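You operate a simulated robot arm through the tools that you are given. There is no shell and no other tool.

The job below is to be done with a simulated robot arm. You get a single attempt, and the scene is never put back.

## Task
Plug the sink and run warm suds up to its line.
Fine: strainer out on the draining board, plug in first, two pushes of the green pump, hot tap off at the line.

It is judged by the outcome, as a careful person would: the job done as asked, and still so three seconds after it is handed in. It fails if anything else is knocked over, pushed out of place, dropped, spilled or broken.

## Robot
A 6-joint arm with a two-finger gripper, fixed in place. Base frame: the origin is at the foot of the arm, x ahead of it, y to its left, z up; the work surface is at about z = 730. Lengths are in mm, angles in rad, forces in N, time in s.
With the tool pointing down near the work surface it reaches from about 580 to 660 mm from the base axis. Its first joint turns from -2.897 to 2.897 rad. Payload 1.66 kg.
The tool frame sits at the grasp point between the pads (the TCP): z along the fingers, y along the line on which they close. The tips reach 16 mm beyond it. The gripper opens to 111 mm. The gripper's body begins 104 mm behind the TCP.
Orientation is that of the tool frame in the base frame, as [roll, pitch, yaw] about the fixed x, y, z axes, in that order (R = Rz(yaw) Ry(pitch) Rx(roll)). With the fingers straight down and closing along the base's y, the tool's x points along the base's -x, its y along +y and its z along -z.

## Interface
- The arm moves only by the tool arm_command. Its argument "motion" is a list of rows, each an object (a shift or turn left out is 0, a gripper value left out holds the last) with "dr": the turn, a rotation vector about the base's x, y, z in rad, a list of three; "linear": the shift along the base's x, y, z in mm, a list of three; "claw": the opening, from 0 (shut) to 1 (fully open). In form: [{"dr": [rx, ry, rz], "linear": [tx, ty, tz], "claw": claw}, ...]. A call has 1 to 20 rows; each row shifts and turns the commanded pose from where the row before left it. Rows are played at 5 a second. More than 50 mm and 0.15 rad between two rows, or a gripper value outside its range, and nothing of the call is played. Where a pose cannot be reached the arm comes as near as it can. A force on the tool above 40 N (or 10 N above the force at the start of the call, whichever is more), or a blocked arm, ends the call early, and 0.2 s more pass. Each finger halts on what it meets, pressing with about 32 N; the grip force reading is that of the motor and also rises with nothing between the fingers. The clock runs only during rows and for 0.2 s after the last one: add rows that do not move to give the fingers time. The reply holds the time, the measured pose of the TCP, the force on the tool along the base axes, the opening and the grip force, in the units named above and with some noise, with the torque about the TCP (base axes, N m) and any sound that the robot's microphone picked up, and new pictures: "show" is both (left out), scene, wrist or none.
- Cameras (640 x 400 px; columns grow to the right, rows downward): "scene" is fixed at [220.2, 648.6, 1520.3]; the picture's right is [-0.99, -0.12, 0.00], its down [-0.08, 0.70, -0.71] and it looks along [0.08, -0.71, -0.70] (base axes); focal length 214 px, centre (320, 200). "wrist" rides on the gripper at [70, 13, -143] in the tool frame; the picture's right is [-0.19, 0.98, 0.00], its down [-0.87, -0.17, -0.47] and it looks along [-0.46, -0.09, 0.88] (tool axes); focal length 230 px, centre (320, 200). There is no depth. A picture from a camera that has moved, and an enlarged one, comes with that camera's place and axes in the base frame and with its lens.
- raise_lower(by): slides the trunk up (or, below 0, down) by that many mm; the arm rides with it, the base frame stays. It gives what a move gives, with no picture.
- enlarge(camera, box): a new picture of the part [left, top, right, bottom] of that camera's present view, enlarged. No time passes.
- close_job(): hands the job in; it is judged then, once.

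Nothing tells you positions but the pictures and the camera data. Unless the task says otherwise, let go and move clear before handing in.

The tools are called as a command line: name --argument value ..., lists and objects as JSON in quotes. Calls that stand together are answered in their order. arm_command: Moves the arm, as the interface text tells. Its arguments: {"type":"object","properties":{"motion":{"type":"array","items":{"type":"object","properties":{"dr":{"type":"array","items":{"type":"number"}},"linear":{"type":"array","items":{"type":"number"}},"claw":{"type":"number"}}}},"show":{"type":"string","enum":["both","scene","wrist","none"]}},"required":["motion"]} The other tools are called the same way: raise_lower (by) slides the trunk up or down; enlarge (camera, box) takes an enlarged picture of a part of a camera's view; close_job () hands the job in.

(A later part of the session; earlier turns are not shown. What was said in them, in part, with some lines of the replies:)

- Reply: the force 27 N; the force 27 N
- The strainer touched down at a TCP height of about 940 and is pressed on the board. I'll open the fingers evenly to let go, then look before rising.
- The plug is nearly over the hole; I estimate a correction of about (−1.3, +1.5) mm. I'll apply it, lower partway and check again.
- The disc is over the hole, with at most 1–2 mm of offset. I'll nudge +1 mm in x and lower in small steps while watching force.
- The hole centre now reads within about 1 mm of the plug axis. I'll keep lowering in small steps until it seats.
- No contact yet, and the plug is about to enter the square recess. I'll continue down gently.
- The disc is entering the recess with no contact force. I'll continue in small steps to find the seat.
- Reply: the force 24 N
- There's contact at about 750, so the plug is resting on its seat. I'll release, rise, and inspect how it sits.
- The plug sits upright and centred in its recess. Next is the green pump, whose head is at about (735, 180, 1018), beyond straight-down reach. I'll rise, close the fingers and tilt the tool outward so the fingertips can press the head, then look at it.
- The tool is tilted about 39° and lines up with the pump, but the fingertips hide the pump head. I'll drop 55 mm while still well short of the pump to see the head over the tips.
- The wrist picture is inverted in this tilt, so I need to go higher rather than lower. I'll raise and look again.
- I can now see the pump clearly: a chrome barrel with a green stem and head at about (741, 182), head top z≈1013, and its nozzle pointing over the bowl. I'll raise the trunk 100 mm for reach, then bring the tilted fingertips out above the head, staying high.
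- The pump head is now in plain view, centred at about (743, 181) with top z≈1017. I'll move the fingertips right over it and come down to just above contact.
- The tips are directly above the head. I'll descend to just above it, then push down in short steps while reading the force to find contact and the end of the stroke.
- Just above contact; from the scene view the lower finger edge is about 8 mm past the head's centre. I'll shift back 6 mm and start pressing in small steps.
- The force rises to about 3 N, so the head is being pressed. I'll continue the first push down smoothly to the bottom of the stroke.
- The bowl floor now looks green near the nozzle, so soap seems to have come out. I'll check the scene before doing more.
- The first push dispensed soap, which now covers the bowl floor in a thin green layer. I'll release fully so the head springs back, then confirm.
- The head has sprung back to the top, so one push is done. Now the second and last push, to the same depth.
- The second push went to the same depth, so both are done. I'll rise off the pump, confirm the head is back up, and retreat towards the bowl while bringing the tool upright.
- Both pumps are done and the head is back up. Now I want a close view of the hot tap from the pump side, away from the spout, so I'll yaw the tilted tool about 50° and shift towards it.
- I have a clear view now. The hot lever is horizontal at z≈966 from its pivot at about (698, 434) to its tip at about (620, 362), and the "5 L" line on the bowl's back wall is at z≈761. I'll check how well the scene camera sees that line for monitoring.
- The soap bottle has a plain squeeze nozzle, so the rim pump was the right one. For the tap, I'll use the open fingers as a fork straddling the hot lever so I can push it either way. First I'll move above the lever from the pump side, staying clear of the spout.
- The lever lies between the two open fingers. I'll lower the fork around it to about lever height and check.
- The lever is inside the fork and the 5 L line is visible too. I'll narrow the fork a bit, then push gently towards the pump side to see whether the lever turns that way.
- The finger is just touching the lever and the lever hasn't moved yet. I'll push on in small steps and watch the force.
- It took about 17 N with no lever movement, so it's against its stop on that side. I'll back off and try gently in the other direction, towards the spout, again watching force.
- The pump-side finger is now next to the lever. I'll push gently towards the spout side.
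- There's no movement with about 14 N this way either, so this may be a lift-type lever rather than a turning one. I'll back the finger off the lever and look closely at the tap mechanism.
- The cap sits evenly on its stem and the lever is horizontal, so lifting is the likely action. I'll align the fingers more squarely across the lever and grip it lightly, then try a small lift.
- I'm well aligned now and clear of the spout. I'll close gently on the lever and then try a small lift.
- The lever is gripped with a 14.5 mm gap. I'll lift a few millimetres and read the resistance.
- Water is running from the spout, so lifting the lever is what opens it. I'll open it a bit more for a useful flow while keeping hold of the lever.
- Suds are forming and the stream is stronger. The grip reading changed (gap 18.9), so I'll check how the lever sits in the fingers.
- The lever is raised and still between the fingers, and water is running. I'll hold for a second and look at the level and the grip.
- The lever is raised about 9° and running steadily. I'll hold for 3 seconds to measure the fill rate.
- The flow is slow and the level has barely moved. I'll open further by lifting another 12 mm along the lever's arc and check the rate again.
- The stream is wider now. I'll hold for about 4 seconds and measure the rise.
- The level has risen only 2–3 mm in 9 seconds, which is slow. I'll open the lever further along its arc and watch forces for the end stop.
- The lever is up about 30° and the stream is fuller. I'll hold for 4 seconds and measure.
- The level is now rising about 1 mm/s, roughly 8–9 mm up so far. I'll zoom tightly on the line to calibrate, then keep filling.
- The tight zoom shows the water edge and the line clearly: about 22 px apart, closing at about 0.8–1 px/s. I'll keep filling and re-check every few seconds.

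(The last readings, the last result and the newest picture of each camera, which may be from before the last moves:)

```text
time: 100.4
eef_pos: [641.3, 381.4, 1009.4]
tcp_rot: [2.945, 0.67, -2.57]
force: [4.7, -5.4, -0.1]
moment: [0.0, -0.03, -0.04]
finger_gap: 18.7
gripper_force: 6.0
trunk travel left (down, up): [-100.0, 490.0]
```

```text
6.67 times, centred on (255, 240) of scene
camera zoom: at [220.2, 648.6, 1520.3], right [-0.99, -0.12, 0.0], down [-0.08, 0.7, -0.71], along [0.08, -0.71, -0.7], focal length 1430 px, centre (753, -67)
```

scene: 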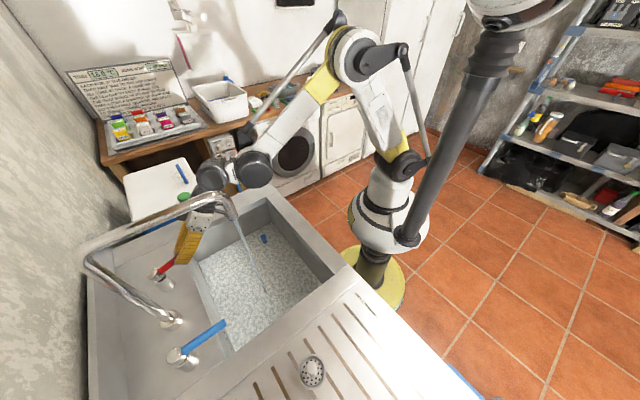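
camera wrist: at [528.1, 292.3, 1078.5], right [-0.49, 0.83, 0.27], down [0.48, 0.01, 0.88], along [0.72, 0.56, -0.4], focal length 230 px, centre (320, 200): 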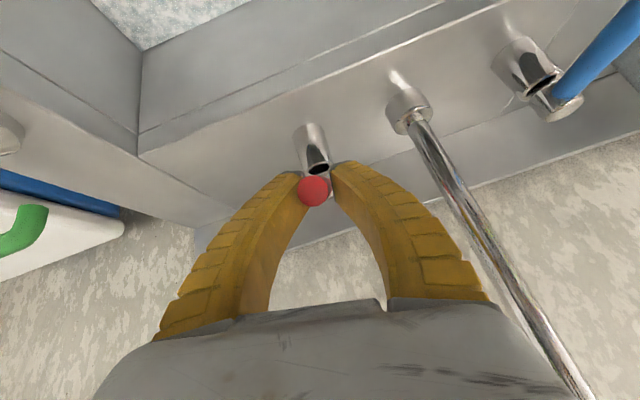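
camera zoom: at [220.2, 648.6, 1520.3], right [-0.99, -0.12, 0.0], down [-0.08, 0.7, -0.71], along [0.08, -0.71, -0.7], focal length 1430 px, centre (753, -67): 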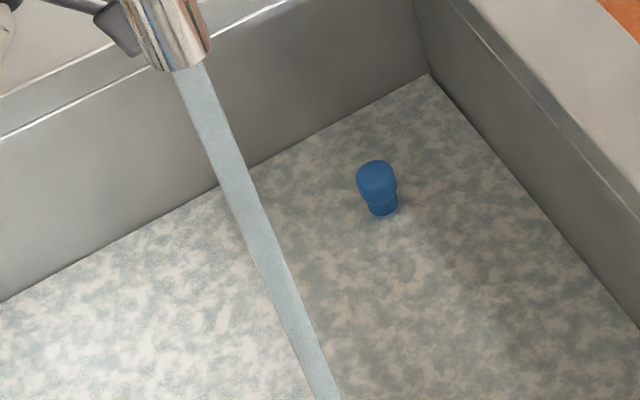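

The gap is about 17 px and closing at about 0.65 px/s, so roughly 26 s remain. I'll keep filling.

arm_command --motion '[{}, {}, {}, {}, {}, {}, {}, {}, {}, {}, {}, {}, {}, {}, {}, {}, {}, {}, {}, {}]' --show "none"

arm_command --motion '[{}, {}, {}, {}, {}, {}, {}, {}, {}, {}, {}, {}, {}, {}, {}, {}, {}, {}, {}, {}]' --show "none"

enlarge --camera "scene" --box '[236, 325, 258, 355]'

enlarge --camera "scene" --box '[220, 210, 290, 270]'

```text
time: 104.6
eef_pos: [641.2, 381.0, 1010.5]
tcp_rot: [2.944, 0.669, -2.57]
force: [5.4, -5.1, -0.9]
moment: [-0.06, -0.05, -0.04]
finger_gap: 18.7
gripper_force: 5.5
trunk travel left (down, up): [-100.0, 490.0]
```

```text
time: 108.8
eef_pos: [640.5, 381.4, 1010.2]
tcp_rot: [2.945, 0.671, -2.571]
force: [5.8, -5.6, -0.5]
moment: [-0.01, -0.05, -0.04]
finger_gap: 18.7
gripper_force: 5.8
trunk travel left (down, up): [-100.0, 490.0]
```

```text
13.33 times, centred on (247, 340) of scene
camera zoom: at [220.2, 648.6, 1520.3], right [-0.99, -0.12, 0.0], down [-0.08, 0.7, -0.71], along [0.08, -0.71, -0.7], focal length 2860 px, centre (1293, -1667)
```

zoom: 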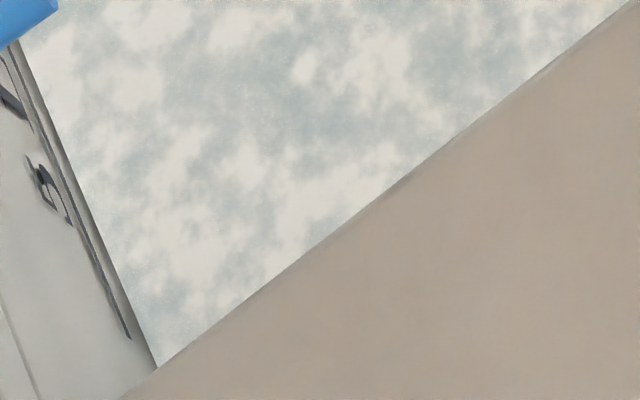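

```text
6.67 times, centred on (255, 240) of scene
camera zoom: at [220.2, 648.6, 1520.3], right [-0.99, -0.12, 0.0], down [-0.08, 0.7, -0.71], along [0.08, -0.71, -0.7], focal length 1430 px, centre (753, -67)
```

zoom: 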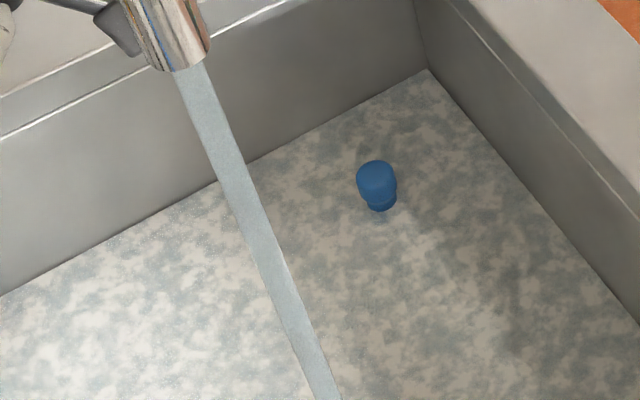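

The gap is about 13 px and still closing steadily. I'll continue for two more holds.

arm_command --motion '[{}, {}, {}, {}, {}, {}, {}, {}, {}, {}, {}, {}, {}, {}, {}, {}, {}, {}, {}, {}]' --show "none"

arm_command --motion '[{}, {}, {}, {}, {}, {}, {}, {}, {}, {}, {}, {}, {}, {}, {}, {}, {}, {}, {}, {}]' --show "none"

enlarge --camera "scene" --box '[236, 325, 258, 355]'

enlarge --camera "scene" --box '[236, 332, 248, 352]'

enlarge --camera "scene" --box '[220, 210, 290, 270]'

```text
time: 113.0
eef_pos: [640.8, 381.2, 1008.6]
tcp_rot: [2.944, 0.669, -2.571]
force: [4.6, -6.1, -0.2]
moment: [-0.03, -0.02, -0.04]
finger_gap: 18.9
gripper_force: 5.5
trunk travel left (down, up): [-100.0, 490.0]
```

```text
time: 117.2
eef_pos: [641.4, 380.7, 1010.2]
tcp_rot: [2.944, 0.67, -2.572]
force: [4.5, -4.9, -0.5]
moment: [-0.02, 0.0, -0.06]
finger_gap: 18.8
gripper_force: 6.4
trunk travel left (down, up): [-100.0, 490.0]
```

```text
13.33 times, centred on (247, 340) of scene
camera zoom: at [220.2, 648.6, 1520.3], right [-0.99, -0.12, 0.0], down [-0.08, 0.7, -0.71], along [0.08, -0.71, -0.7], focal length 2860 px, centre (1293, -1667)
```

zoom: 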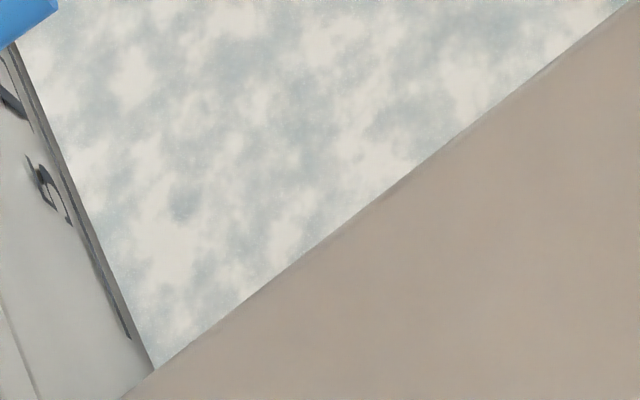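

```text
16.00 times, centred on (242, 342) of scene
camera zoom: at [220.2, 648.6, 1520.3], right [-0.99, -0.12, 0.0], down [-0.08, 0.7, -0.71], along [0.08, -0.71, -0.7], focal length 3432 px, centre (1568, -2072)
```

zoom: 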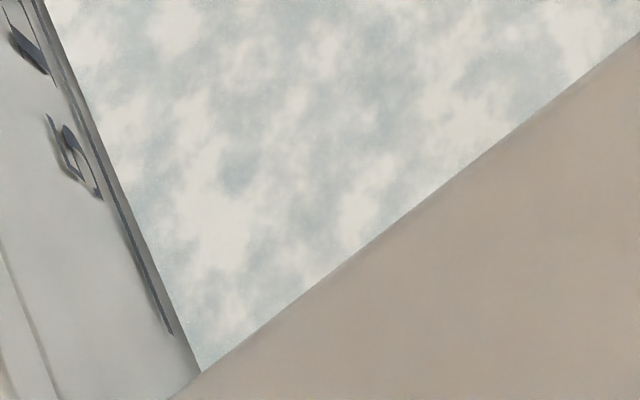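

```text
6.67 times, centred on (255, 240) of scene
camera zoom: at [220.2, 648.6, 1520.3], right [-0.99, -0.12, 0.0], down [-0.08, 0.7, -0.71], along [0.08, -0.71, -0.7], focal length 1430 px, centre (753, -67)
```

zoom: 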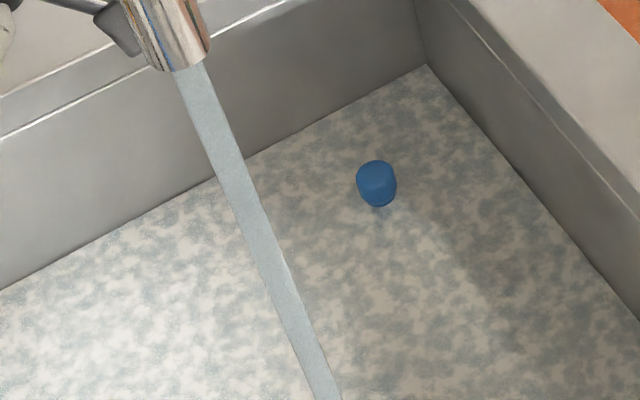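

About 9 px remain, roughly 10 mm or 16 s. I'll do two more holds and then finer steps.

arm_command --motion '[{}, {}, {}, {}, {}, {}, {}, {}, {}, {}, {}, {}, {}, {}, {}, {}, {}, {}, {}, {}]' --show "none"

enlarge --camera "scene" --box '[236, 332, 248, 352]'

arm_command --motion '[{}, {}, {}, {}, {}, {}, {}, {}, {}, {}, {}, {}, {}, {}, {}, {}]' --show "none"

enlarge --camera "scene" --box '[236, 332, 248, 352]'

enlarge --camera "scene" --box '[220, 210, 290, 270]'

```text
time: 121.4
eef_pos: [640.9, 381.8, 1009.4]
tcp_rot: [2.945, 0.67, -2.57]
force: [4.9, -6.2, 0.5]
moment: [-0.04, -0.02, -0.06]
finger_gap: 18.4
gripper_force: 5.6
trunk travel left (down, up): [-100.0, 490.0]
```

```text
16.00 times, centred on (242, 342) of scene
camera zoom: at [220.2, 648.6, 1520.3], right [-0.99, -0.12, 0.0], down [-0.08, 0.7, -0.71], along [0.08, -0.71, -0.7], focal length 3432 px, centre (1568, -2072)
```

zoom: 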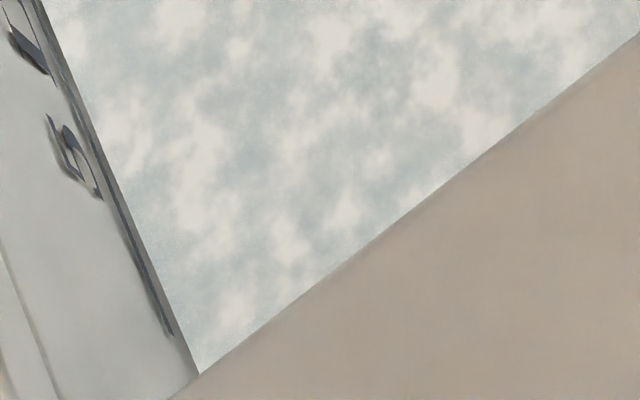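

```text
time: 124.8
eef_pos: [641.1, 381.5, 1009.9]
tcp_rot: [2.944, 0.671, -2.572]
force: [6.1, -5.3, -0.6]
moment: [-0.07, -0.03, -0.03]
finger_gap: 18.8
gripper_force: 5.5
trunk travel left (down, up): [-100.0, 490.0]
```

```text
16.00 times, centred on (242, 342) of scene
camera zoom: at [220.2, 648.6, 1520.3], right [-0.99, -0.12, 0.0], down [-0.08, 0.7, -0.71], along [0.08, -0.71, -0.7], focal length 3432 px, centre (1568, -2072)
```

zoom: 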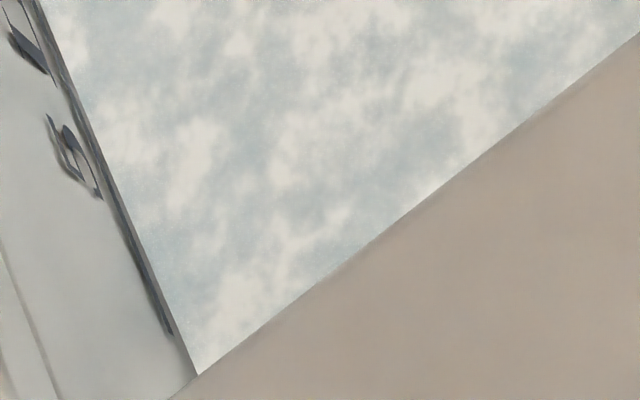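

```text
6.67 times, centred on (255, 240) of scene
camera zoom: at [220.2, 648.6, 1520.3], right [-0.99, -0.12, 0.0], down [-0.08, 0.7, -0.71], along [0.08, -0.71, -0.7], focal length 1430 px, centre (753, -67)
```

zoom: 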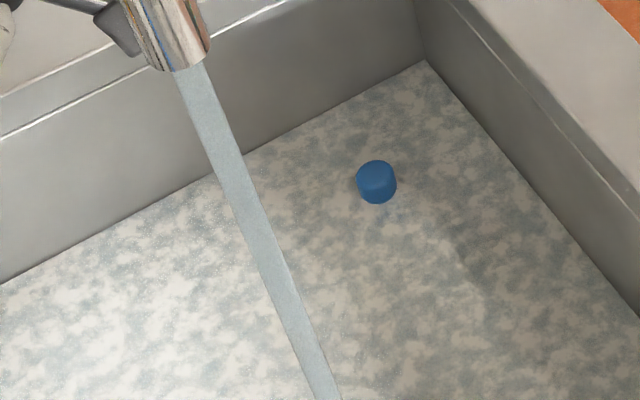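

About 7–8 px remain at this zoom. I'll continue 4 seconds at a time.

arm_command --motion '[{}, {}, {}, {}, {}, {}, {}, {}, {}, {}, {}, {}, {}, {}, {}, {}, {}, {}, {}, {}]' --show "none"

enlarge --camera "scene" --box '[236, 332, 248, 352]'

enlarge --camera "scene" --box '[236, 336, 244, 346]'

```text
time: 129.0
eef_pos: [641.3, 381.8, 1009.4]
tcp_rot: [2.944, 0.669, -2.571]
force: [5.4, -6.6, -0.9]
moment: [0.01, -0.04, -0.04]
finger_gap: 18.7
gripper_force: 5.7
trunk travel left (down, up): [-100.0, 490.0]
```

```text
16.00 times, centred on (242, 342) of scene
camera zoom: at [220.2, 648.6, 1520.3], right [-0.99, -0.12, 0.0], down [-0.08, 0.7, -0.71], along [0.08, -0.71, -0.7], focal length 3432 px, centre (1568, -2072)
```

zoom: 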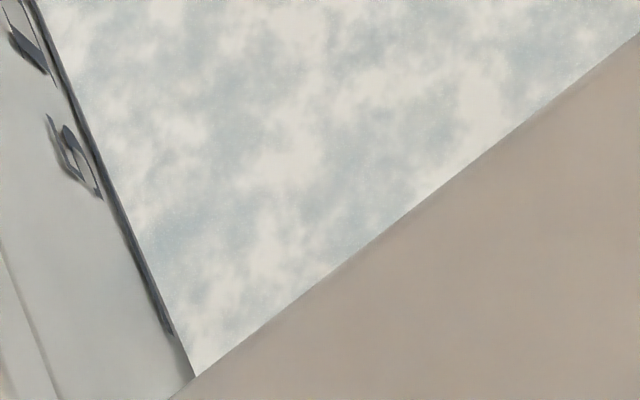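

```text
16.00 times, centred on (240, 341) of scene
camera zoom: at [220.2, 648.6, 1520.3], right [-0.99, -0.12, 0.0], down [-0.08, 0.7, -0.71], along [0.08, -0.71, -0.7], focal length 3432 px, centre (1600, -2056)
```

zoom: 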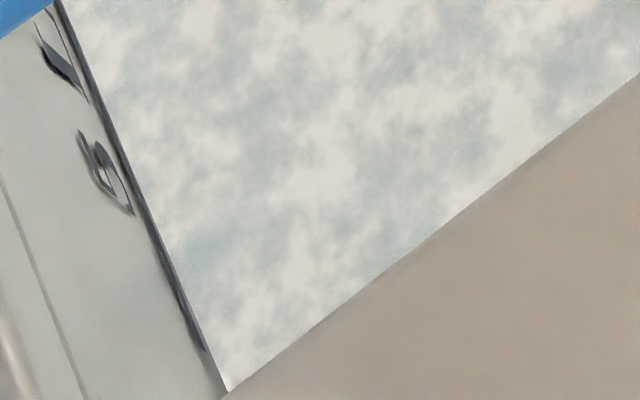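

The water edge is now very close to the line. I'll hold another 2.4 s and re-check.

arm_command --motion '[{}, {}, {}, {}, {}, {}, {}, {}, {}, {}, {}]' --show "none"

enlarge --camera "scene" --box '[236, 336, 244, 346]'

enlarge --camera "scene" --box '[236, 330, 246, 340]'

```text
time: 131.4
eef_pos: [641.8, 380.9, 1009.8]
tcp_rot: [2.944, 0.669, -2.57]
force: [4.8, -5.8, 0.3]
moment: [-0.03, -0.04, -0.09]
finger_gap: 18.6
gripper_force: 5.9
trunk travel left (down, up): [-100.0, 490.0]
```

```text
16.00 times, centred on (240, 341) of scene
camera zoom: at [220.2, 648.6, 1520.3], right [-0.99, -0.12, 0.0], down [-0.08, 0.7, -0.71], along [0.08, -0.71, -0.7], focal length 3432 px, centre (1600, -2056)
```

zoom: 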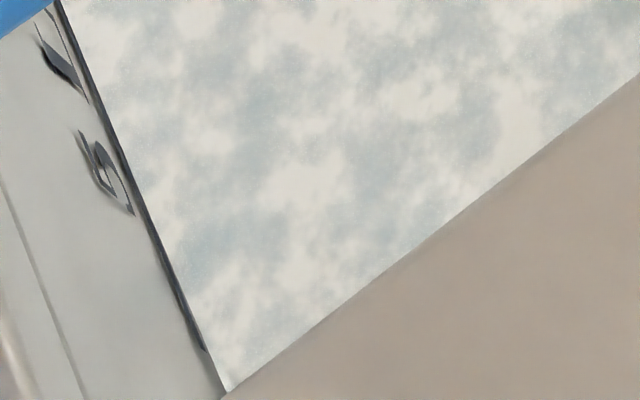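

```text
16.00 times, centred on (241, 335) of scene
camera zoom: at [220.2, 648.6, 1520.3], right [-0.99, -0.12, 0.0], down [-0.08, 0.7, -0.71], along [0.08, -0.71, -0.7], focal length 3432 px, centre (1584, -1960)
```

zoom: 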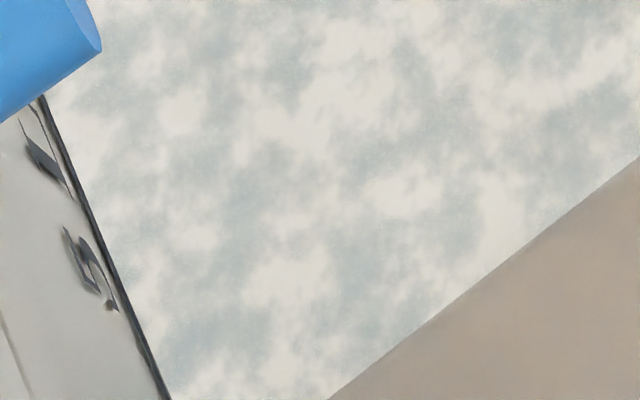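

Almost touching the line now, with a few pixels left. One more 2 s hold, then check.

arm_command --motion '[{}, {}, {}, {}, {}, {}, {}, {}, {}, {}]' --show "none"

enlarge --camera "scene" --box '[236, 336, 244, 346]'

enlarge --camera "scene" --box '[236, 330, 246, 340]'

enlarge --camera "scene" --box '[220, 210, 290, 270]'

```text
time: 133.6
eef_pos: [640.0, 381.5, 1009.4]
tcp_rot: [2.944, 0.671, -2.57]
force: [5.5, -5.0, 0.3]
moment: [-0.01, -0.03, -0.04]
finger_gap: 18.8
gripper_force: 6.2
trunk travel left (down, up): [-100.0, 490.0]
```

```text
16.00 times, centred on (240, 341) of scene
camera zoom: at [220.2, 648.6, 1520.3], right [-0.99, -0.12, 0.0], down [-0.08, 0.7, -0.71], along [0.08, -0.71, -0.7], focal length 3432 px, centre (1600, -2056)
```

zoom: 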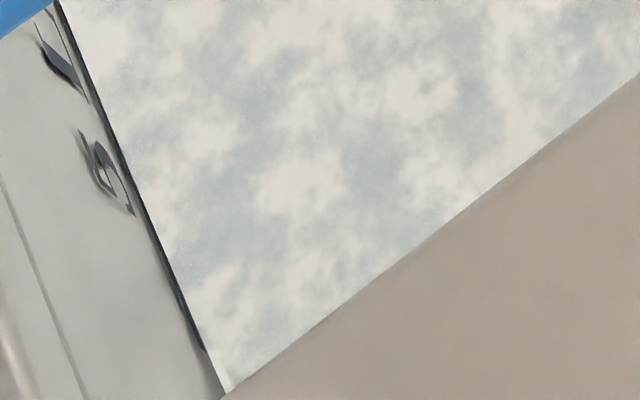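

```text
16.00 times, centred on (241, 335) of scene
camera zoom: at [220.2, 648.6, 1520.3], right [-0.99, -0.12, 0.0], down [-0.08, 0.7, -0.71], along [0.08, -0.71, -0.7], focal length 3432 px, centre (1584, -1960)
```

zoom: 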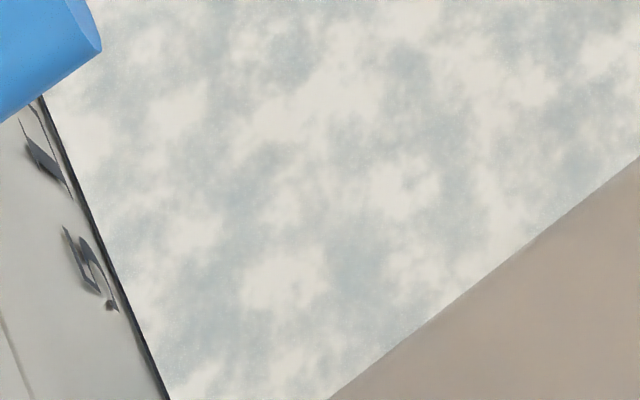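

```text
6.67 times, centred on (255, 240) of scene
camera zoom: at [220.2, 648.6, 1520.3], right [-0.99, -0.12, 0.0], down [-0.08, 0.7, -0.71], along [0.08, -0.71, -0.7], focal length 1430 px, centre (753, -67)
```

zoom: 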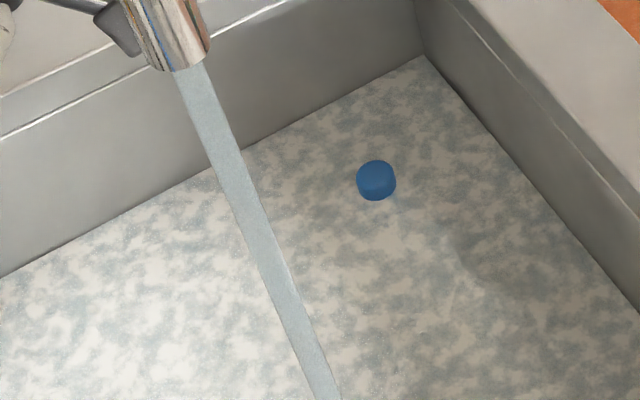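

The water has just reached the line, so I'll close the tap now, bringing the lever back down along the same arc to its stop.

arm_command --motion '[{"linear": [-2.6, -2.4, -8]}, {"linear": [-2.0, -1.8, -7]}, {"linear": [-1.2, -1.2, -7]}, {"linear": [-0.8, -0.8, -6]}, {"linear": [-0.6, -0.3, -7]}, {"linear": [-0.3, 0, -5]}, {"linear": [0, 0, -2]}]' --show "both"

enlarge --camera "scene" --box '[80, 170, 350, 340]'

enlarge --camera "wrist" --box '[240, 110, 400, 260]'

enlarge --camera "scene" --box '[236, 330, 246, 340]'

```text
time: 135.2
eef_pos: [633.7, 376.1, 967.3]
tcp_rot: [2.945, 0.671, -2.569]
force: [1.9, -1.4, -1.2]
moment: [-0.01, -0.01, -0.03]
finger_gap: 15.8
gripper_force: 3.1
trunk travel left (down, up): [-100.0, 490.0]
camera wrist: at [520.6, 286.1, 1036.0], right [-0.5, 0.83, 0.27], down [0.48, 0.01, 0.87], along [0.72, 0.56, -0.4], focal length 230 px, centre (320, 200)
```

scene: 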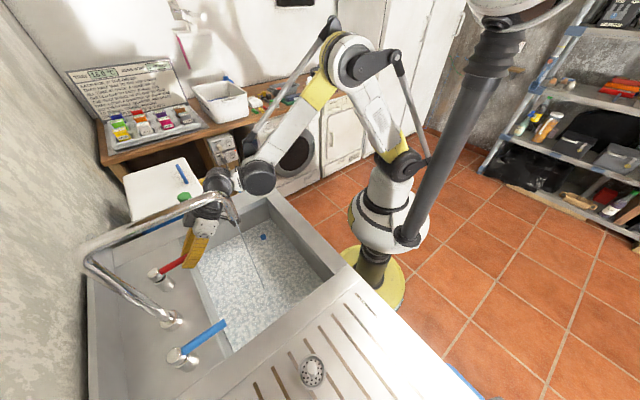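
wrist: 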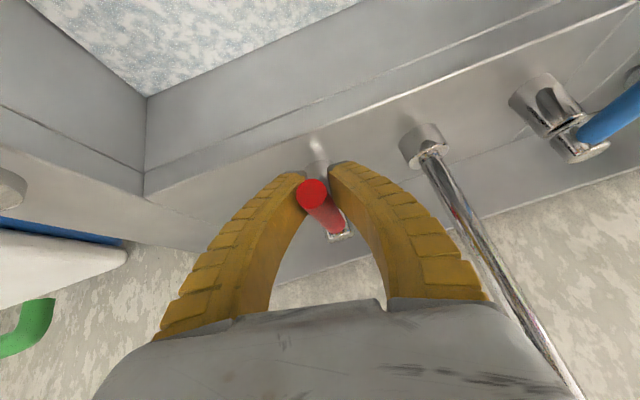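

```text
2.35 times, centred on (215, 255) of scene
camera zoom: at [220.2, 648.6, 1520.3], right [-0.99, -0.12, 0.0], down [-0.08, 0.7, -0.71], along [0.08, -0.71, -0.7], focal length 505 px, centre (567, 71)
```

zoom: 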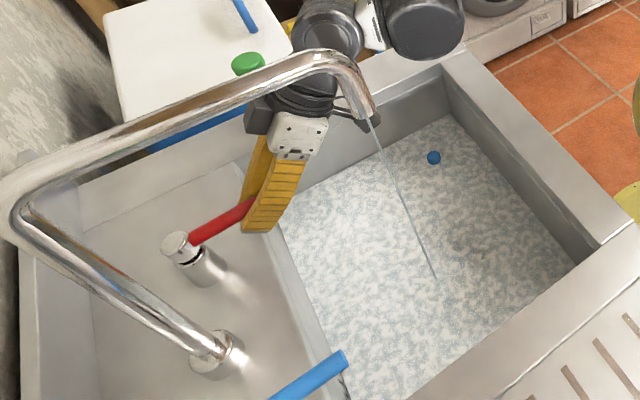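

```text
2.67 times, centred on (320, 185) of wrist
camera zoom: at [520.6, 286.1, 1036.0], right [-0.5, 0.83, 0.27], down [0.48, 0.01, 0.87], along [0.72, 0.56, -0.4], focal length 614 px, centre (320, 240)
```

zoom: 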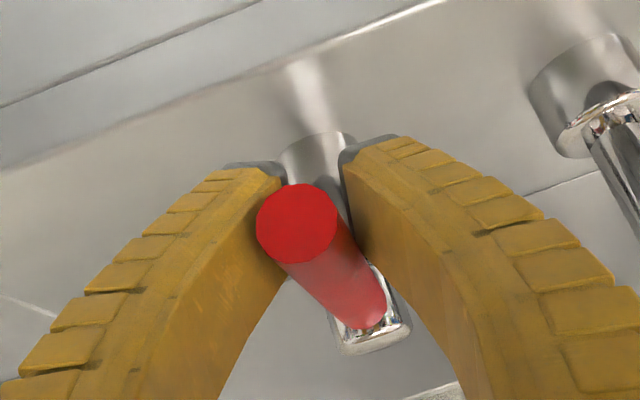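

```text
16.00 times, centred on (241, 335) of scene
camera zoom: at [220.2, 648.6, 1520.3], right [-0.99, -0.12, 0.0], down [-0.08, 0.7, -0.71], along [0.08, -0.71, -0.7], focal length 3432 px, centre (1584, -1960)
```

zoom: 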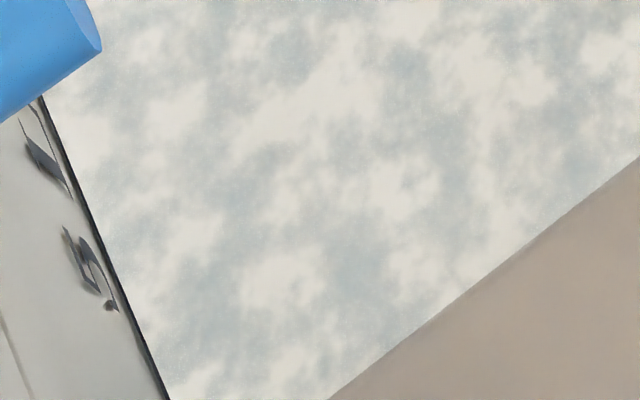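

The stream is down to a thin trickle, so the lever is nearly closed. I'll press it down the last few millimetres.

arm_command --motion '[{"linear": [0, 0, -3]}, {"linear": [0, 0, -2.5]}, {}]' --show "wrist"

enlarge --camera "scene" --box '[80, 170, 350, 340]'

enlarge --camera "wrist" --box '[240, 110, 400, 260]'

```text
time: 136.0
eef_pos: [632.8, 376.1, 963.5]
tcp_rot: [2.947, 0.672, -2.571]
force: [-0.6, 0.1, 0.5]
moment: [-0.01, 0.0, -0.02]
finger_gap: 14.4
gripper_force: 2.4
trunk travel left (down, up): [-100.0, 490.0]
camera wrist: at [520.4, 286.9, 1031.9], right [-0.49, 0.83, 0.27], down [0.48, 0.01, 0.88], along [0.72, 0.56, -0.4], focal length 230 px, centre (320, 200)
```

wrist: 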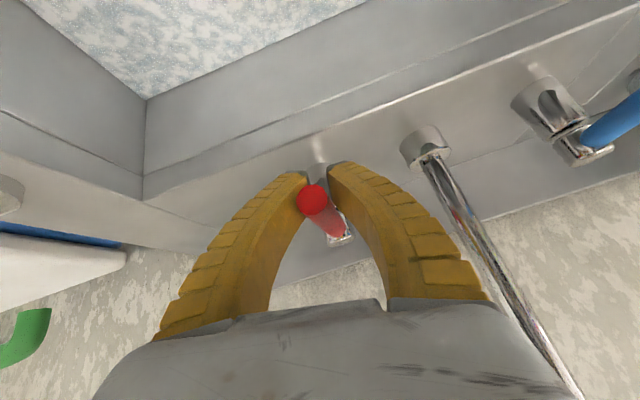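

```text
2.35 times, centred on (215, 255) of scene
camera zoom: at [220.2, 648.6, 1520.3], right [-0.99, -0.12, 0.0], down [-0.08, 0.7, -0.71], along [0.08, -0.71, -0.7], focal length 505 px, centre (567, 71)
```

zoom: 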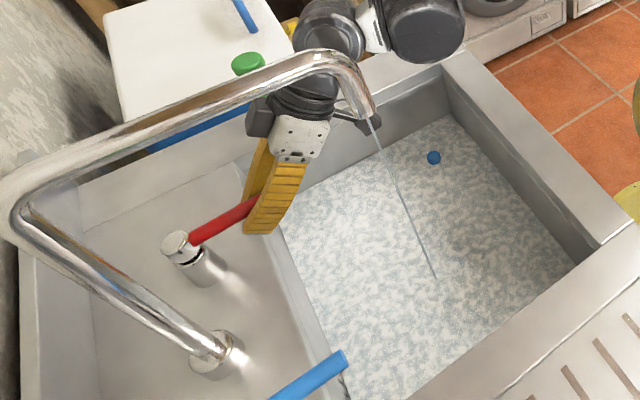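

```text
2.67 times, centred on (320, 185) of wrist
camera zoom: at [520.4, 286.9, 1031.9], right [-0.49, 0.83, 0.27], down [0.48, 0.01, 0.88], along [0.72, 0.56, -0.4], focal length 614 px, centre (320, 240)
```

zoom: 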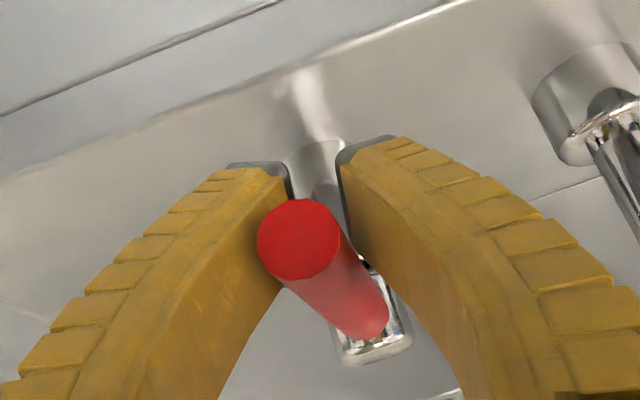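

The fingers are slipping over the lever while a small trickle runs. I'll grip firmly and push down to the stop.

arm_command --motion '[{"linear": [0, 0, 3], "claw": 0.0}, {"claw": 0.0}, {"linear": [0, 0, -4]}, {"linear": [0, 0, -4]}, {"linear": [0, 0, -3]}]' --show "wrist"

enlarge --camera "scene" --box '[80, 170, 350, 340]'

enlarge --camera "wrist" --box '[240, 110, 400, 260]'

```text
time: 137.2
eef_pos: [633.1, 373.8, 953.9]
tcp_rot: [2.947, 0.67, -2.571]
force: [0.4, 0.8, 0.8]
moment: [-0.03, 0.0, 0.03]
finger_gap: 0.0
gripper_force: 28.8
trunk travel left (down, up): [-100.0, 490.0]
camera wrist: at [520.3, 285.8, 1022.9], right [-0.49, 0.83, 0.27], down [0.48, 0.01, 0.88], along [0.72, 0.56, -0.4], focal length 230 px, centre (320, 200)
```

wrist: 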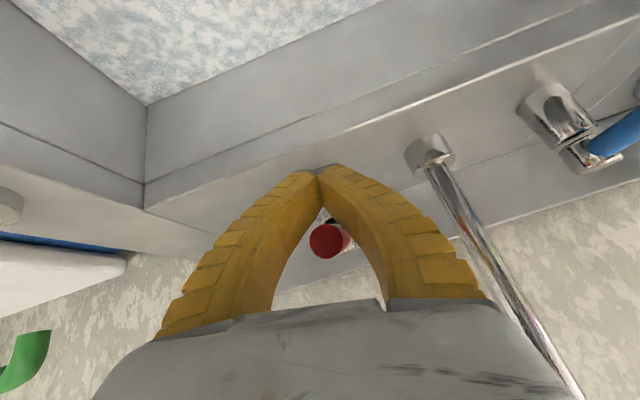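

```text
2.35 times, centred on (215, 255) of scene
camera zoom: at [220.2, 648.6, 1520.3], right [-0.99, -0.12, 0.0], down [-0.08, 0.7, -0.71], along [0.08, -0.71, -0.7], focal length 505 px, centre (567, 71)
```

zoom: 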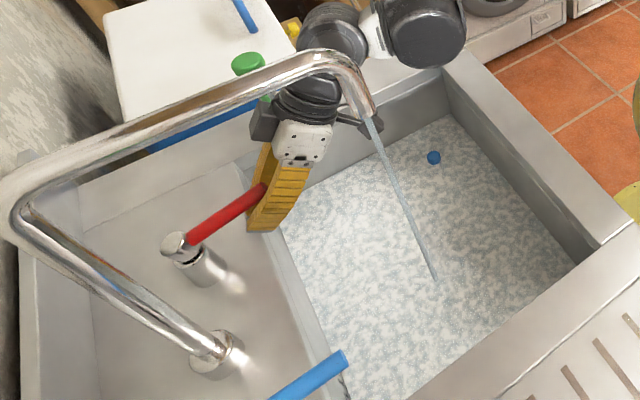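

```text
2.67 times, centred on (320, 185) of wrist
camera zoom: at [520.3, 285.8, 1022.9], right [-0.49, 0.83, 0.27], down [0.48, 0.01, 0.88], along [0.72, 0.56, -0.4], focal length 614 px, centre (320, 240)
```

zoom: 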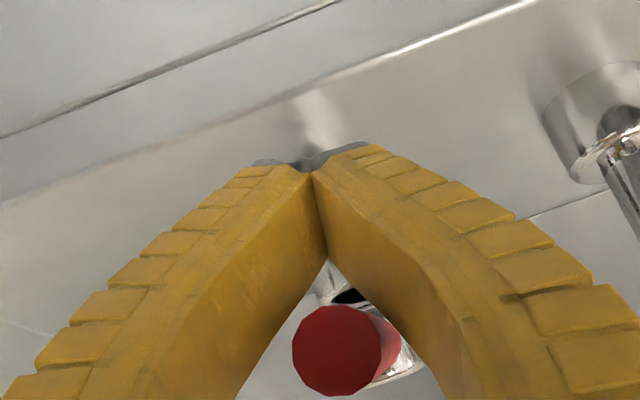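

The lever popped up between the closed fingers and water is still running, so I need to act promptly. In one call I'll open, rise above the lever, close the fingers and press the lever down from on top.

arm_command --motion '[{"claw": 0.45}, {"linear": [0, 0, 36]}, {"linear": [0, 0, 36]}, {"claw": 0.0}, {"claw": 0.0}, {"linear": [0, 0, -10]}, {"linear": [0, 0, -10]}, {"linear": [0, 0, -7]}, {"linear": [0, 0, -4]}]' --show "wrist"

enlarge --camera "scene" --box '[80, 170, 350, 340]'

enlarge --camera "wrist" --box '[240, 110, 400, 260]'

```text
time: 139.2
eef_pos: [633.0, 376.3, 995.8]
tcp_rot: [2.948, 0.672, -2.57]
force: [1.8, -0.9, 5.6]
moment: [-0.02, -0.01, 0.0]
finger_gap: 0.1
gripper_force: 29.0
trunk travel left (down, up): [-100.0, 490.0]
camera wrist: at [519.8, 286.9, 1064.6], right [-0.49, 0.83, 0.27], down [0.48, 0.01, 0.88], along [0.72, 0.56, -0.4], focal length 230 px, centre (320, 200)
```

wrist: 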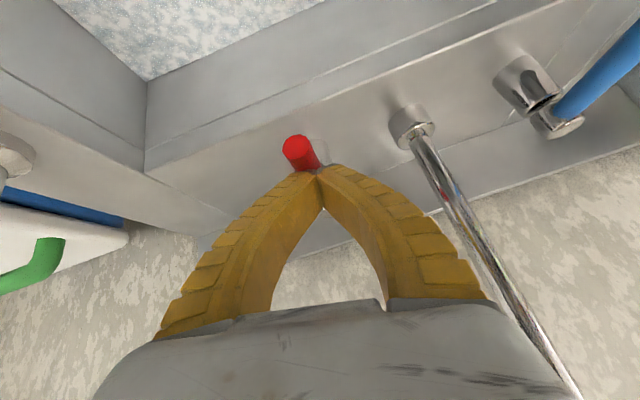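

```text
2.35 times, centred on (215, 255) of scene
camera zoom: at [220.2, 648.6, 1520.3], right [-0.99, -0.12, 0.0], down [-0.08, 0.7, -0.71], along [0.08, -0.71, -0.7], focal length 505 px, centre (567, 71)
```

zoom: 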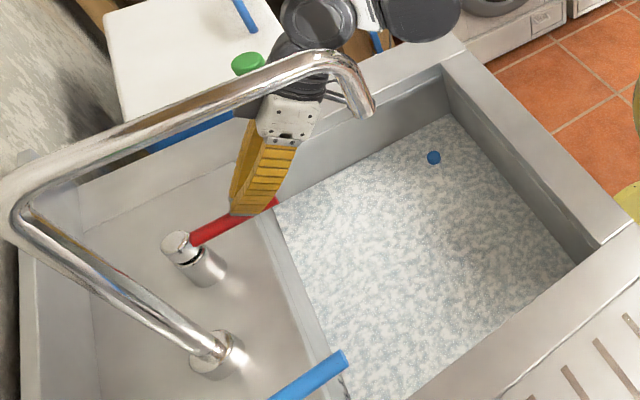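

```text
2.67 times, centred on (320, 185) of wrist
camera zoom: at [519.8, 286.9, 1064.6], right [-0.49, 0.83, 0.27], down [0.48, 0.01, 0.88], along [0.72, 0.56, -0.4], focal length 614 px, centre (320, 240)
```

zoom: 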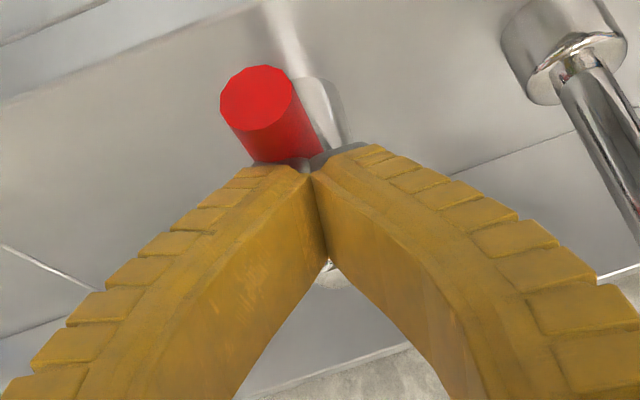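

The stream has stopped and the lever is pressed down. I'll check the level against the line and the spout for drips.

enlarge --camera "scene" --box '[236, 336, 244, 346]'

enlarge --camera "scene" --box '[236, 330, 246, 340]'

enlarge --camera "scene" --box '[220, 190, 290, 260]'

arm_command --motion '[{"linear": [0, 0, -2]}, {}]' --show "none"

```text
16.00 times, centred on (240, 341) of scene
camera zoom: at [220.2, 648.6, 1520.3], right [-0.99, -0.12, 0.0], down [-0.08, 0.7, -0.71], along [0.08, -0.71, -0.7], focal length 3432 px, centre (1600, -2056)
```

zoom: 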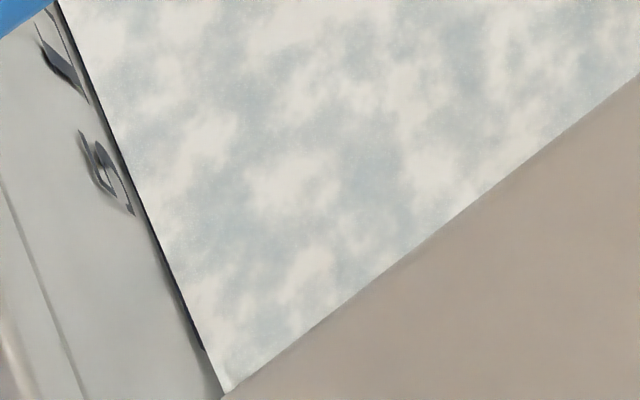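

```text
16.00 times, centred on (241, 335) of scene
camera zoom: at [220.2, 648.6, 1520.3], right [-0.99, -0.12, 0.0], down [-0.08, 0.7, -0.71], along [0.08, -0.71, -0.7], focal length 3432 px, centre (1584, -1960)
```

zoom: 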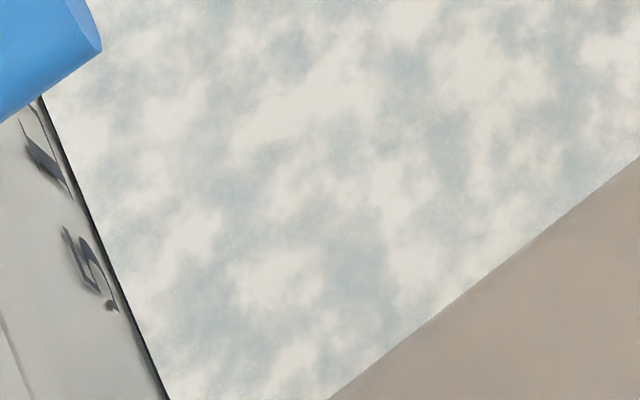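

```text
5.71 times, centred on (255, 225) of scene
camera zoom: at [220.2, 648.6, 1520.3], right [-0.99, -0.12, 0.0], down [-0.08, 0.7, -0.71], along [0.08, -0.71, -0.7], focal length 1226 px, centre (691, 57)
```

zoom: 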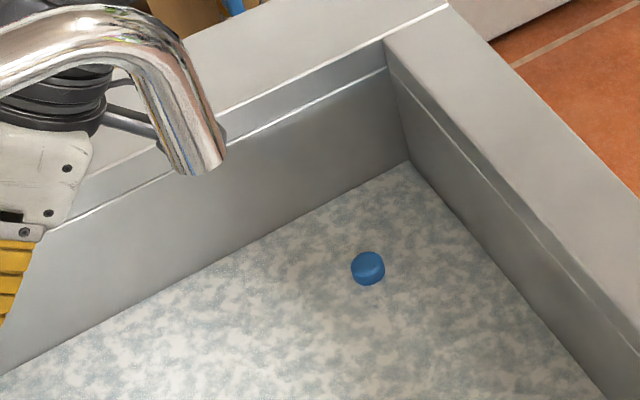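

```text
time: 139.8
eef_pos: [632.9, 376.1, 993.6]
tcp_rot: [2.946, 0.674, -2.573]
force: [5.1, 6.9, 22.0]
moment: [-0.04, -0.05, -0.11]
finger_gap: 0.0
gripper_force: 28.9
trunk travel left (down, up): [-100.0, 490.0]
```

The lever is hard against its closed stop with no stream, and the water edge sits on the line. I'll lift off straight up and make sure the lever stays closed.

arm_command --motion '[{"linear": [0, 0, 5]}, {"linear": [0, 0, 15]}, {"linear": [0, 0, 25]}, {"linear": [0, -20, 20]}, {"linear": [0, -35, 20]}, {"linear": [0, -35, 10]}, {"linear": [0, -35, 10]}]' --show "both"

enlarge --camera "scene" --box '[80, 170, 350, 340]'

enlarge --camera "wrist" --box '[240, 0, 480, 200]'

enlarge --camera "scene" --box '[236, 330, 246, 340]'

```text
time: 141.4
eef_pos: [633.8, 251.5, 1097.8]
tcp_rot: [2.946, 0.673, -2.569]
force: [-0.1, -0.4, -0.6]
moment: [0.02, -0.01, -0.01]
finger_gap: 0.0
gripper_force: 28.6
trunk travel left (down, up): [-100.0, 490.0]
camera wrist: at [520.8, 162.3, 1165.9], right [-0.49, 0.83, 0.27], down [0.48, 0.01, 0.88], along [0.72, 0.56, -0.4], focal length 230 px, centre (320, 200)
```

scene: 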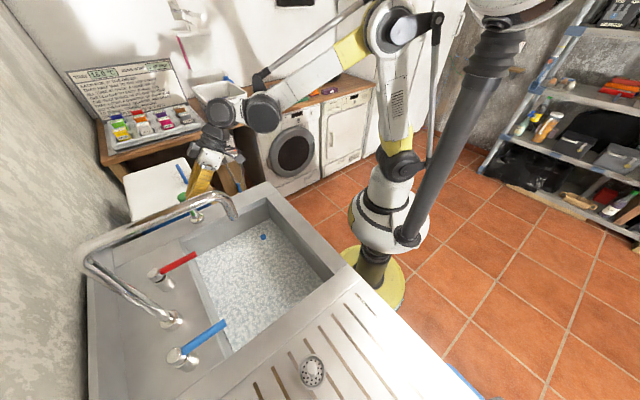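
wrist: 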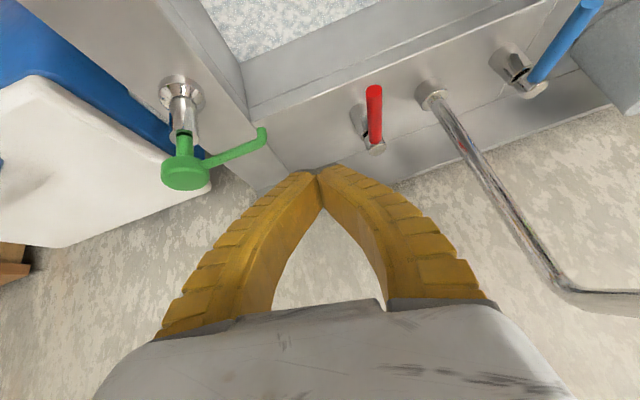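

```text
2.35 times, centred on (215, 255) of scene
camera zoom: at [220.2, 648.6, 1520.3], right [-0.99, -0.12, 0.0], down [-0.08, 0.7, -0.71], along [0.08, -0.71, -0.7], focal length 505 px, centre (567, 71)
```

zoom: 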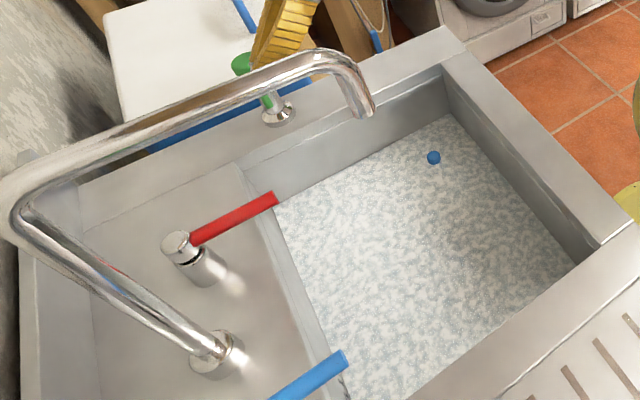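

```text
2.00 times, centred on (360, 100) of wrist
camera zoom: at [520.8, 162.3, 1165.9], right [-0.49, 0.83, 0.27], down [0.48, 0.01, 0.88], along [0.72, 0.56, -0.4], focal length 460 px, centre (240, 400)
```

zoom: 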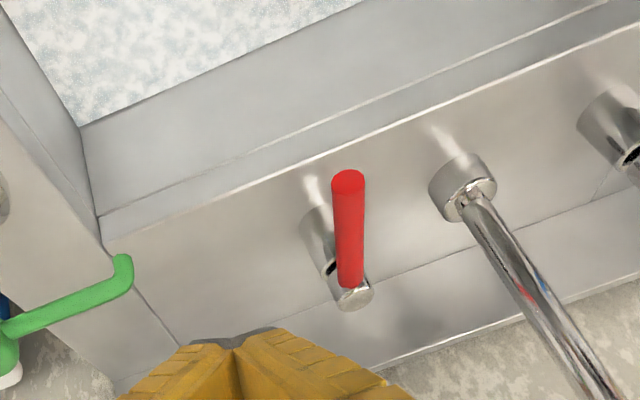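

```text
16.00 times, centred on (241, 335) of scene
camera zoom: at [220.2, 648.6, 1520.3], right [-0.99, -0.12, 0.0], down [-0.08, 0.7, -0.71], along [0.08, -0.71, -0.7], focal length 3432 px, centre (1584, -1960)
```

zoom: 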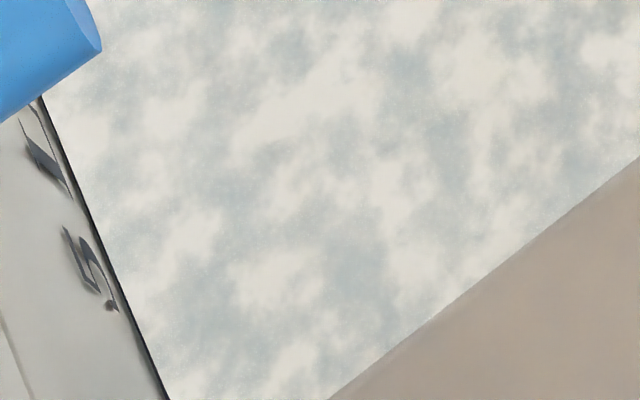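

The lever stays closed and nothing is running. I'll turn slightly to view the line from the wrist camera and verify the level from a second angle.

arm_command --motion '[{"linear": [-5, -15, -5], "dr": [0, 0, 0.1]}, {"linear": [-5, -15, -5], "dr": [0, 0, 0.1]}, {"linear": [0, -10, -5], "dr": [0, 0, 0.1]}, {}]' --show "both"

enlarge --camera "wrist" --box '[320, 0, 520, 120]'

enlarge --camera "wrist" --box '[380, 0, 480, 60]'

```text
time: 142.4
eef_pos: [621.5, 212.3, 1083.8]
tcp_rot: [2.947, 0.67, -2.271]
force: [-0.6, -0.2, 1.1]
moment: [0.02, -0.03, 0.02]
finger_gap: 0.1
gripper_force: 28.8
trunk travel left (down, up): [-100.0, 490.0]
camera wrist: at [540.8, 92.3, 1152.4], right [-0.72, 0.64, 0.27], down [0.46, 0.15, 0.88], along [0.52, 0.75, -0.4], focal length 230 px, centre (320, 200)
```

scene: 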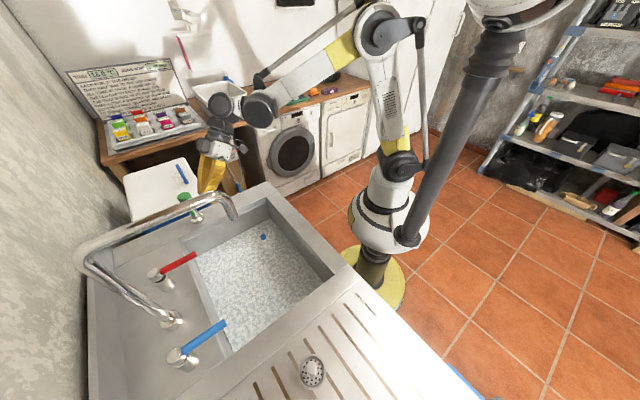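
wrist: 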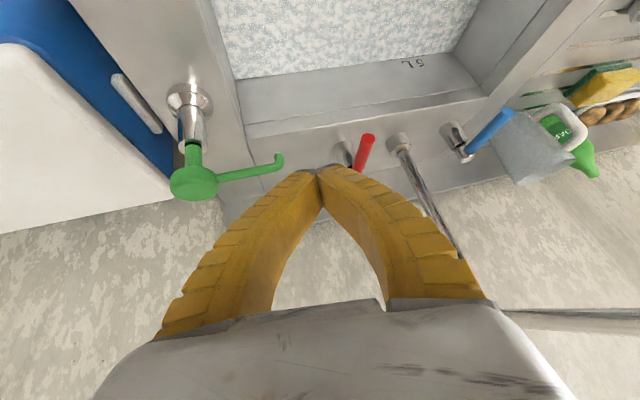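

```text
3.20 times, centred on (420, 60) of wrist
camera zoom: at [540.8, 92.3, 1152.4], right [-0.72, 0.64, 0.27], down [0.46, 0.15, 0.88], along [0.52, 0.75, -0.4], focal length 736 px, centre (0, 648)
```

zoom: 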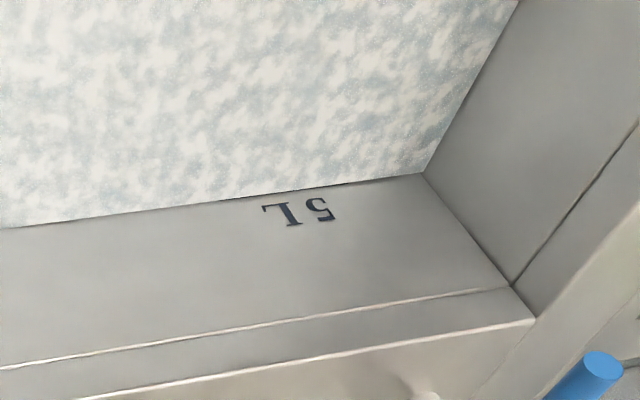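

```text
6.40 times, centred on (430, 30) of wrist
camera zoom: at [540.8, 92.3, 1152.4], right [-0.72, 0.64, 0.27], down [0.46, 0.15, 0.88], along [0.52, 0.75, -0.4], focal length 1472 px, centre (-384, 1288)
```

zoom: 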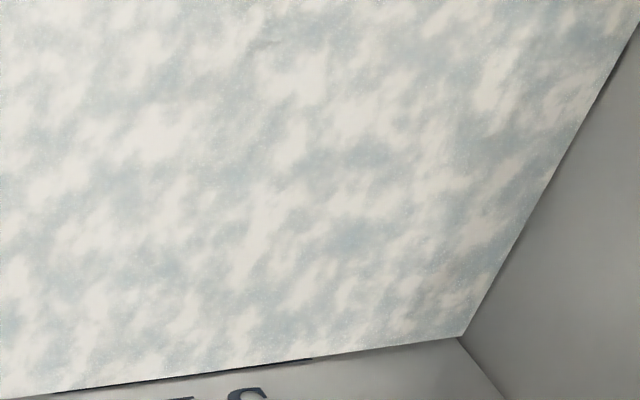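

From here the water is right on the 5 L line. I'll move the arm up and clear of the sink, wait, and do a final check for level stability.

arm_command --motion '[{"linear": [-15, -10, 25]}, {"linear": [-28, -15, 25]}, {"linear": [-30, -15, 25]}, {"linear": [-30, -15, 25]}, {"linear": [-30, -15, 20]}, {"linear": [-30, -15, 20]}, {}, {}, {}, {}, {}, {}, {}, {}, {}]' --show "both"

enlarge --camera "scene" --box '[80, 170, 350, 340]'

enlarge --camera "scene" --box '[236, 330, 246, 340]'

enlarge --camera "scene" --box '[230, 300, 400, 400]'

```text
time: 145.6
eef_pos: [459.2, 123.9, 1221.7]
tcp_rot: [2.948, 0.67, -2.271]
force: [0.4, 0.3, -0.2]
moment: [0.02, 0.0, 0.01]
finger_gap: 0.3
gripper_force: 29.2
trunk travel left (down, up): [-100.0, 490.0]
camera wrist: at [377.7, 5.6, 1290.2], right [-0.72, 0.64, 0.27], down [0.46, 0.15, 0.88], along [0.52, 0.75, -0.4], focal length 230 px, centre (320, 200)
```

scene: 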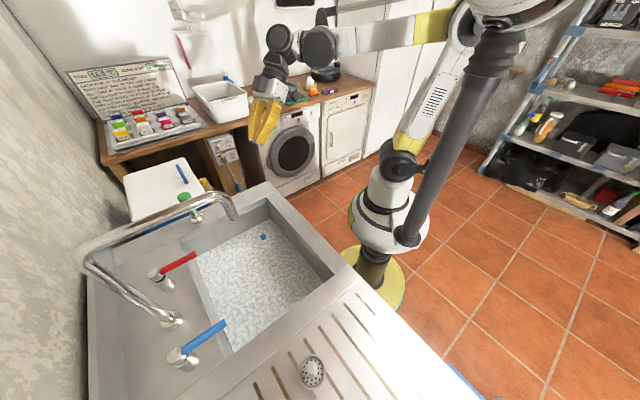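
wrist: 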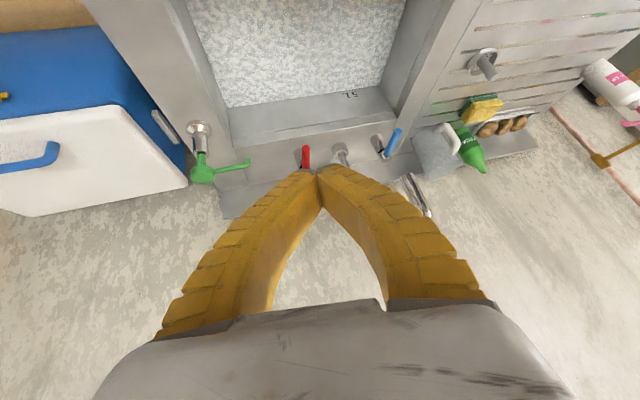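

```text
2.35 times, centred on (215, 255) of scene
camera zoom: at [220.2, 648.6, 1520.3], right [-0.99, -0.12, 0.0], down [-0.08, 0.7, -0.71], along [0.08, -0.71, -0.7], focal length 505 px, centre (567, 71)
```

zoom: 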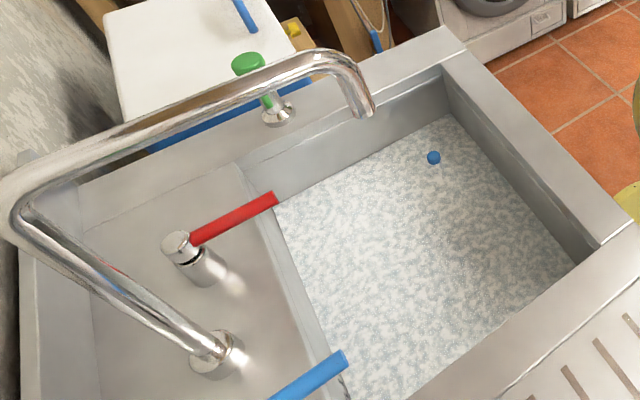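

```text
16.00 times, centred on (241, 335) of scene
camera zoom: at [220.2, 648.6, 1520.3], right [-0.99, -0.12, 0.0], down [-0.08, 0.7, -0.71], along [0.08, -0.71, -0.7], focal length 3432 px, centre (1584, -1960)
```

zoom: 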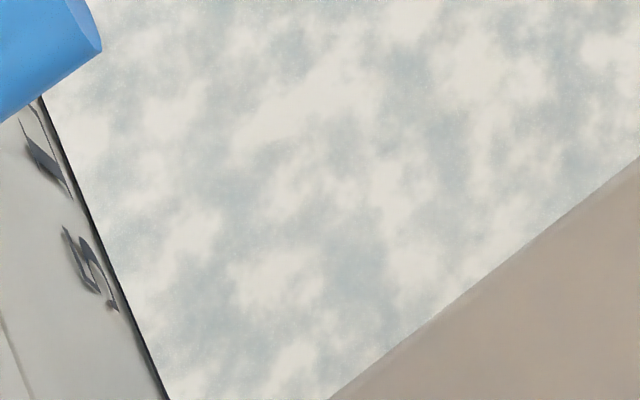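

```text
3.76 times, centred on (315, 350) of scene
camera zoom: at [220.2, 648.6, 1520.3], right [-0.99, -0.12, 0.0], down [-0.08, 0.7, -0.71], along [0.08, -0.71, -0.7], focal length 807 px, centre (339, -365)
```

zoom: 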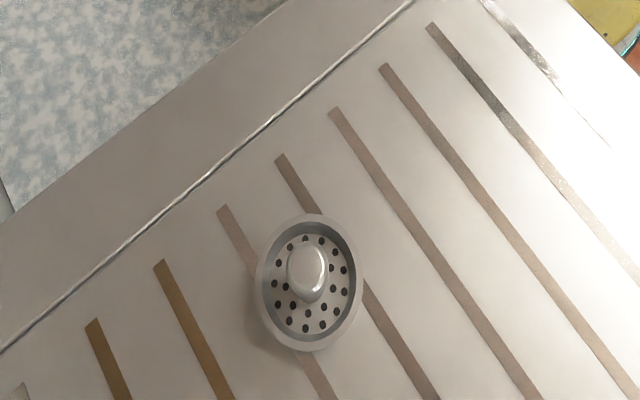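

The water holds steady at the 5 L line with the plug in, and the hot tap is closed and not dripping. The strainer is on the draining board, the pump has sprung back, nothing else has moved, and the arm is clear. I'm handing in the job.

close_job

```text
The job is handed in.
```

The sink is plugged and filled with suds to the 5 L line. I've handed the job in, but I haven't seen how it was judged.

- **Strainer:** it's standing upright on the draining board, clear of the sponge and jug.
- **Plug:** it went into the drain before any soap or water. The level held steady in the last pictures, over about six seconds.
- **Soap:** I gave the green pump two pushes to the same depth. I saw soap come out on the first. The second looked the same, but the extra soap didn't show. The head sprang back after each push.
- **Hot tap:** it's closed, with no stream or drip. Only the hot tap was used, and I had no way to check the water temperature.

**Things that didn't go smoothly:**
- **Working out the tap:** I first pushed the lever sideways both ways, up to about 17 N, before finding that it lifts.
- **Closing it:** the lever slipped in the fingers, so water ran for about five seconds after I began shutting it. The level still ended on the line.

Nothing else appeared moved, spilled or knocked over, and the arm is clear of the sink.
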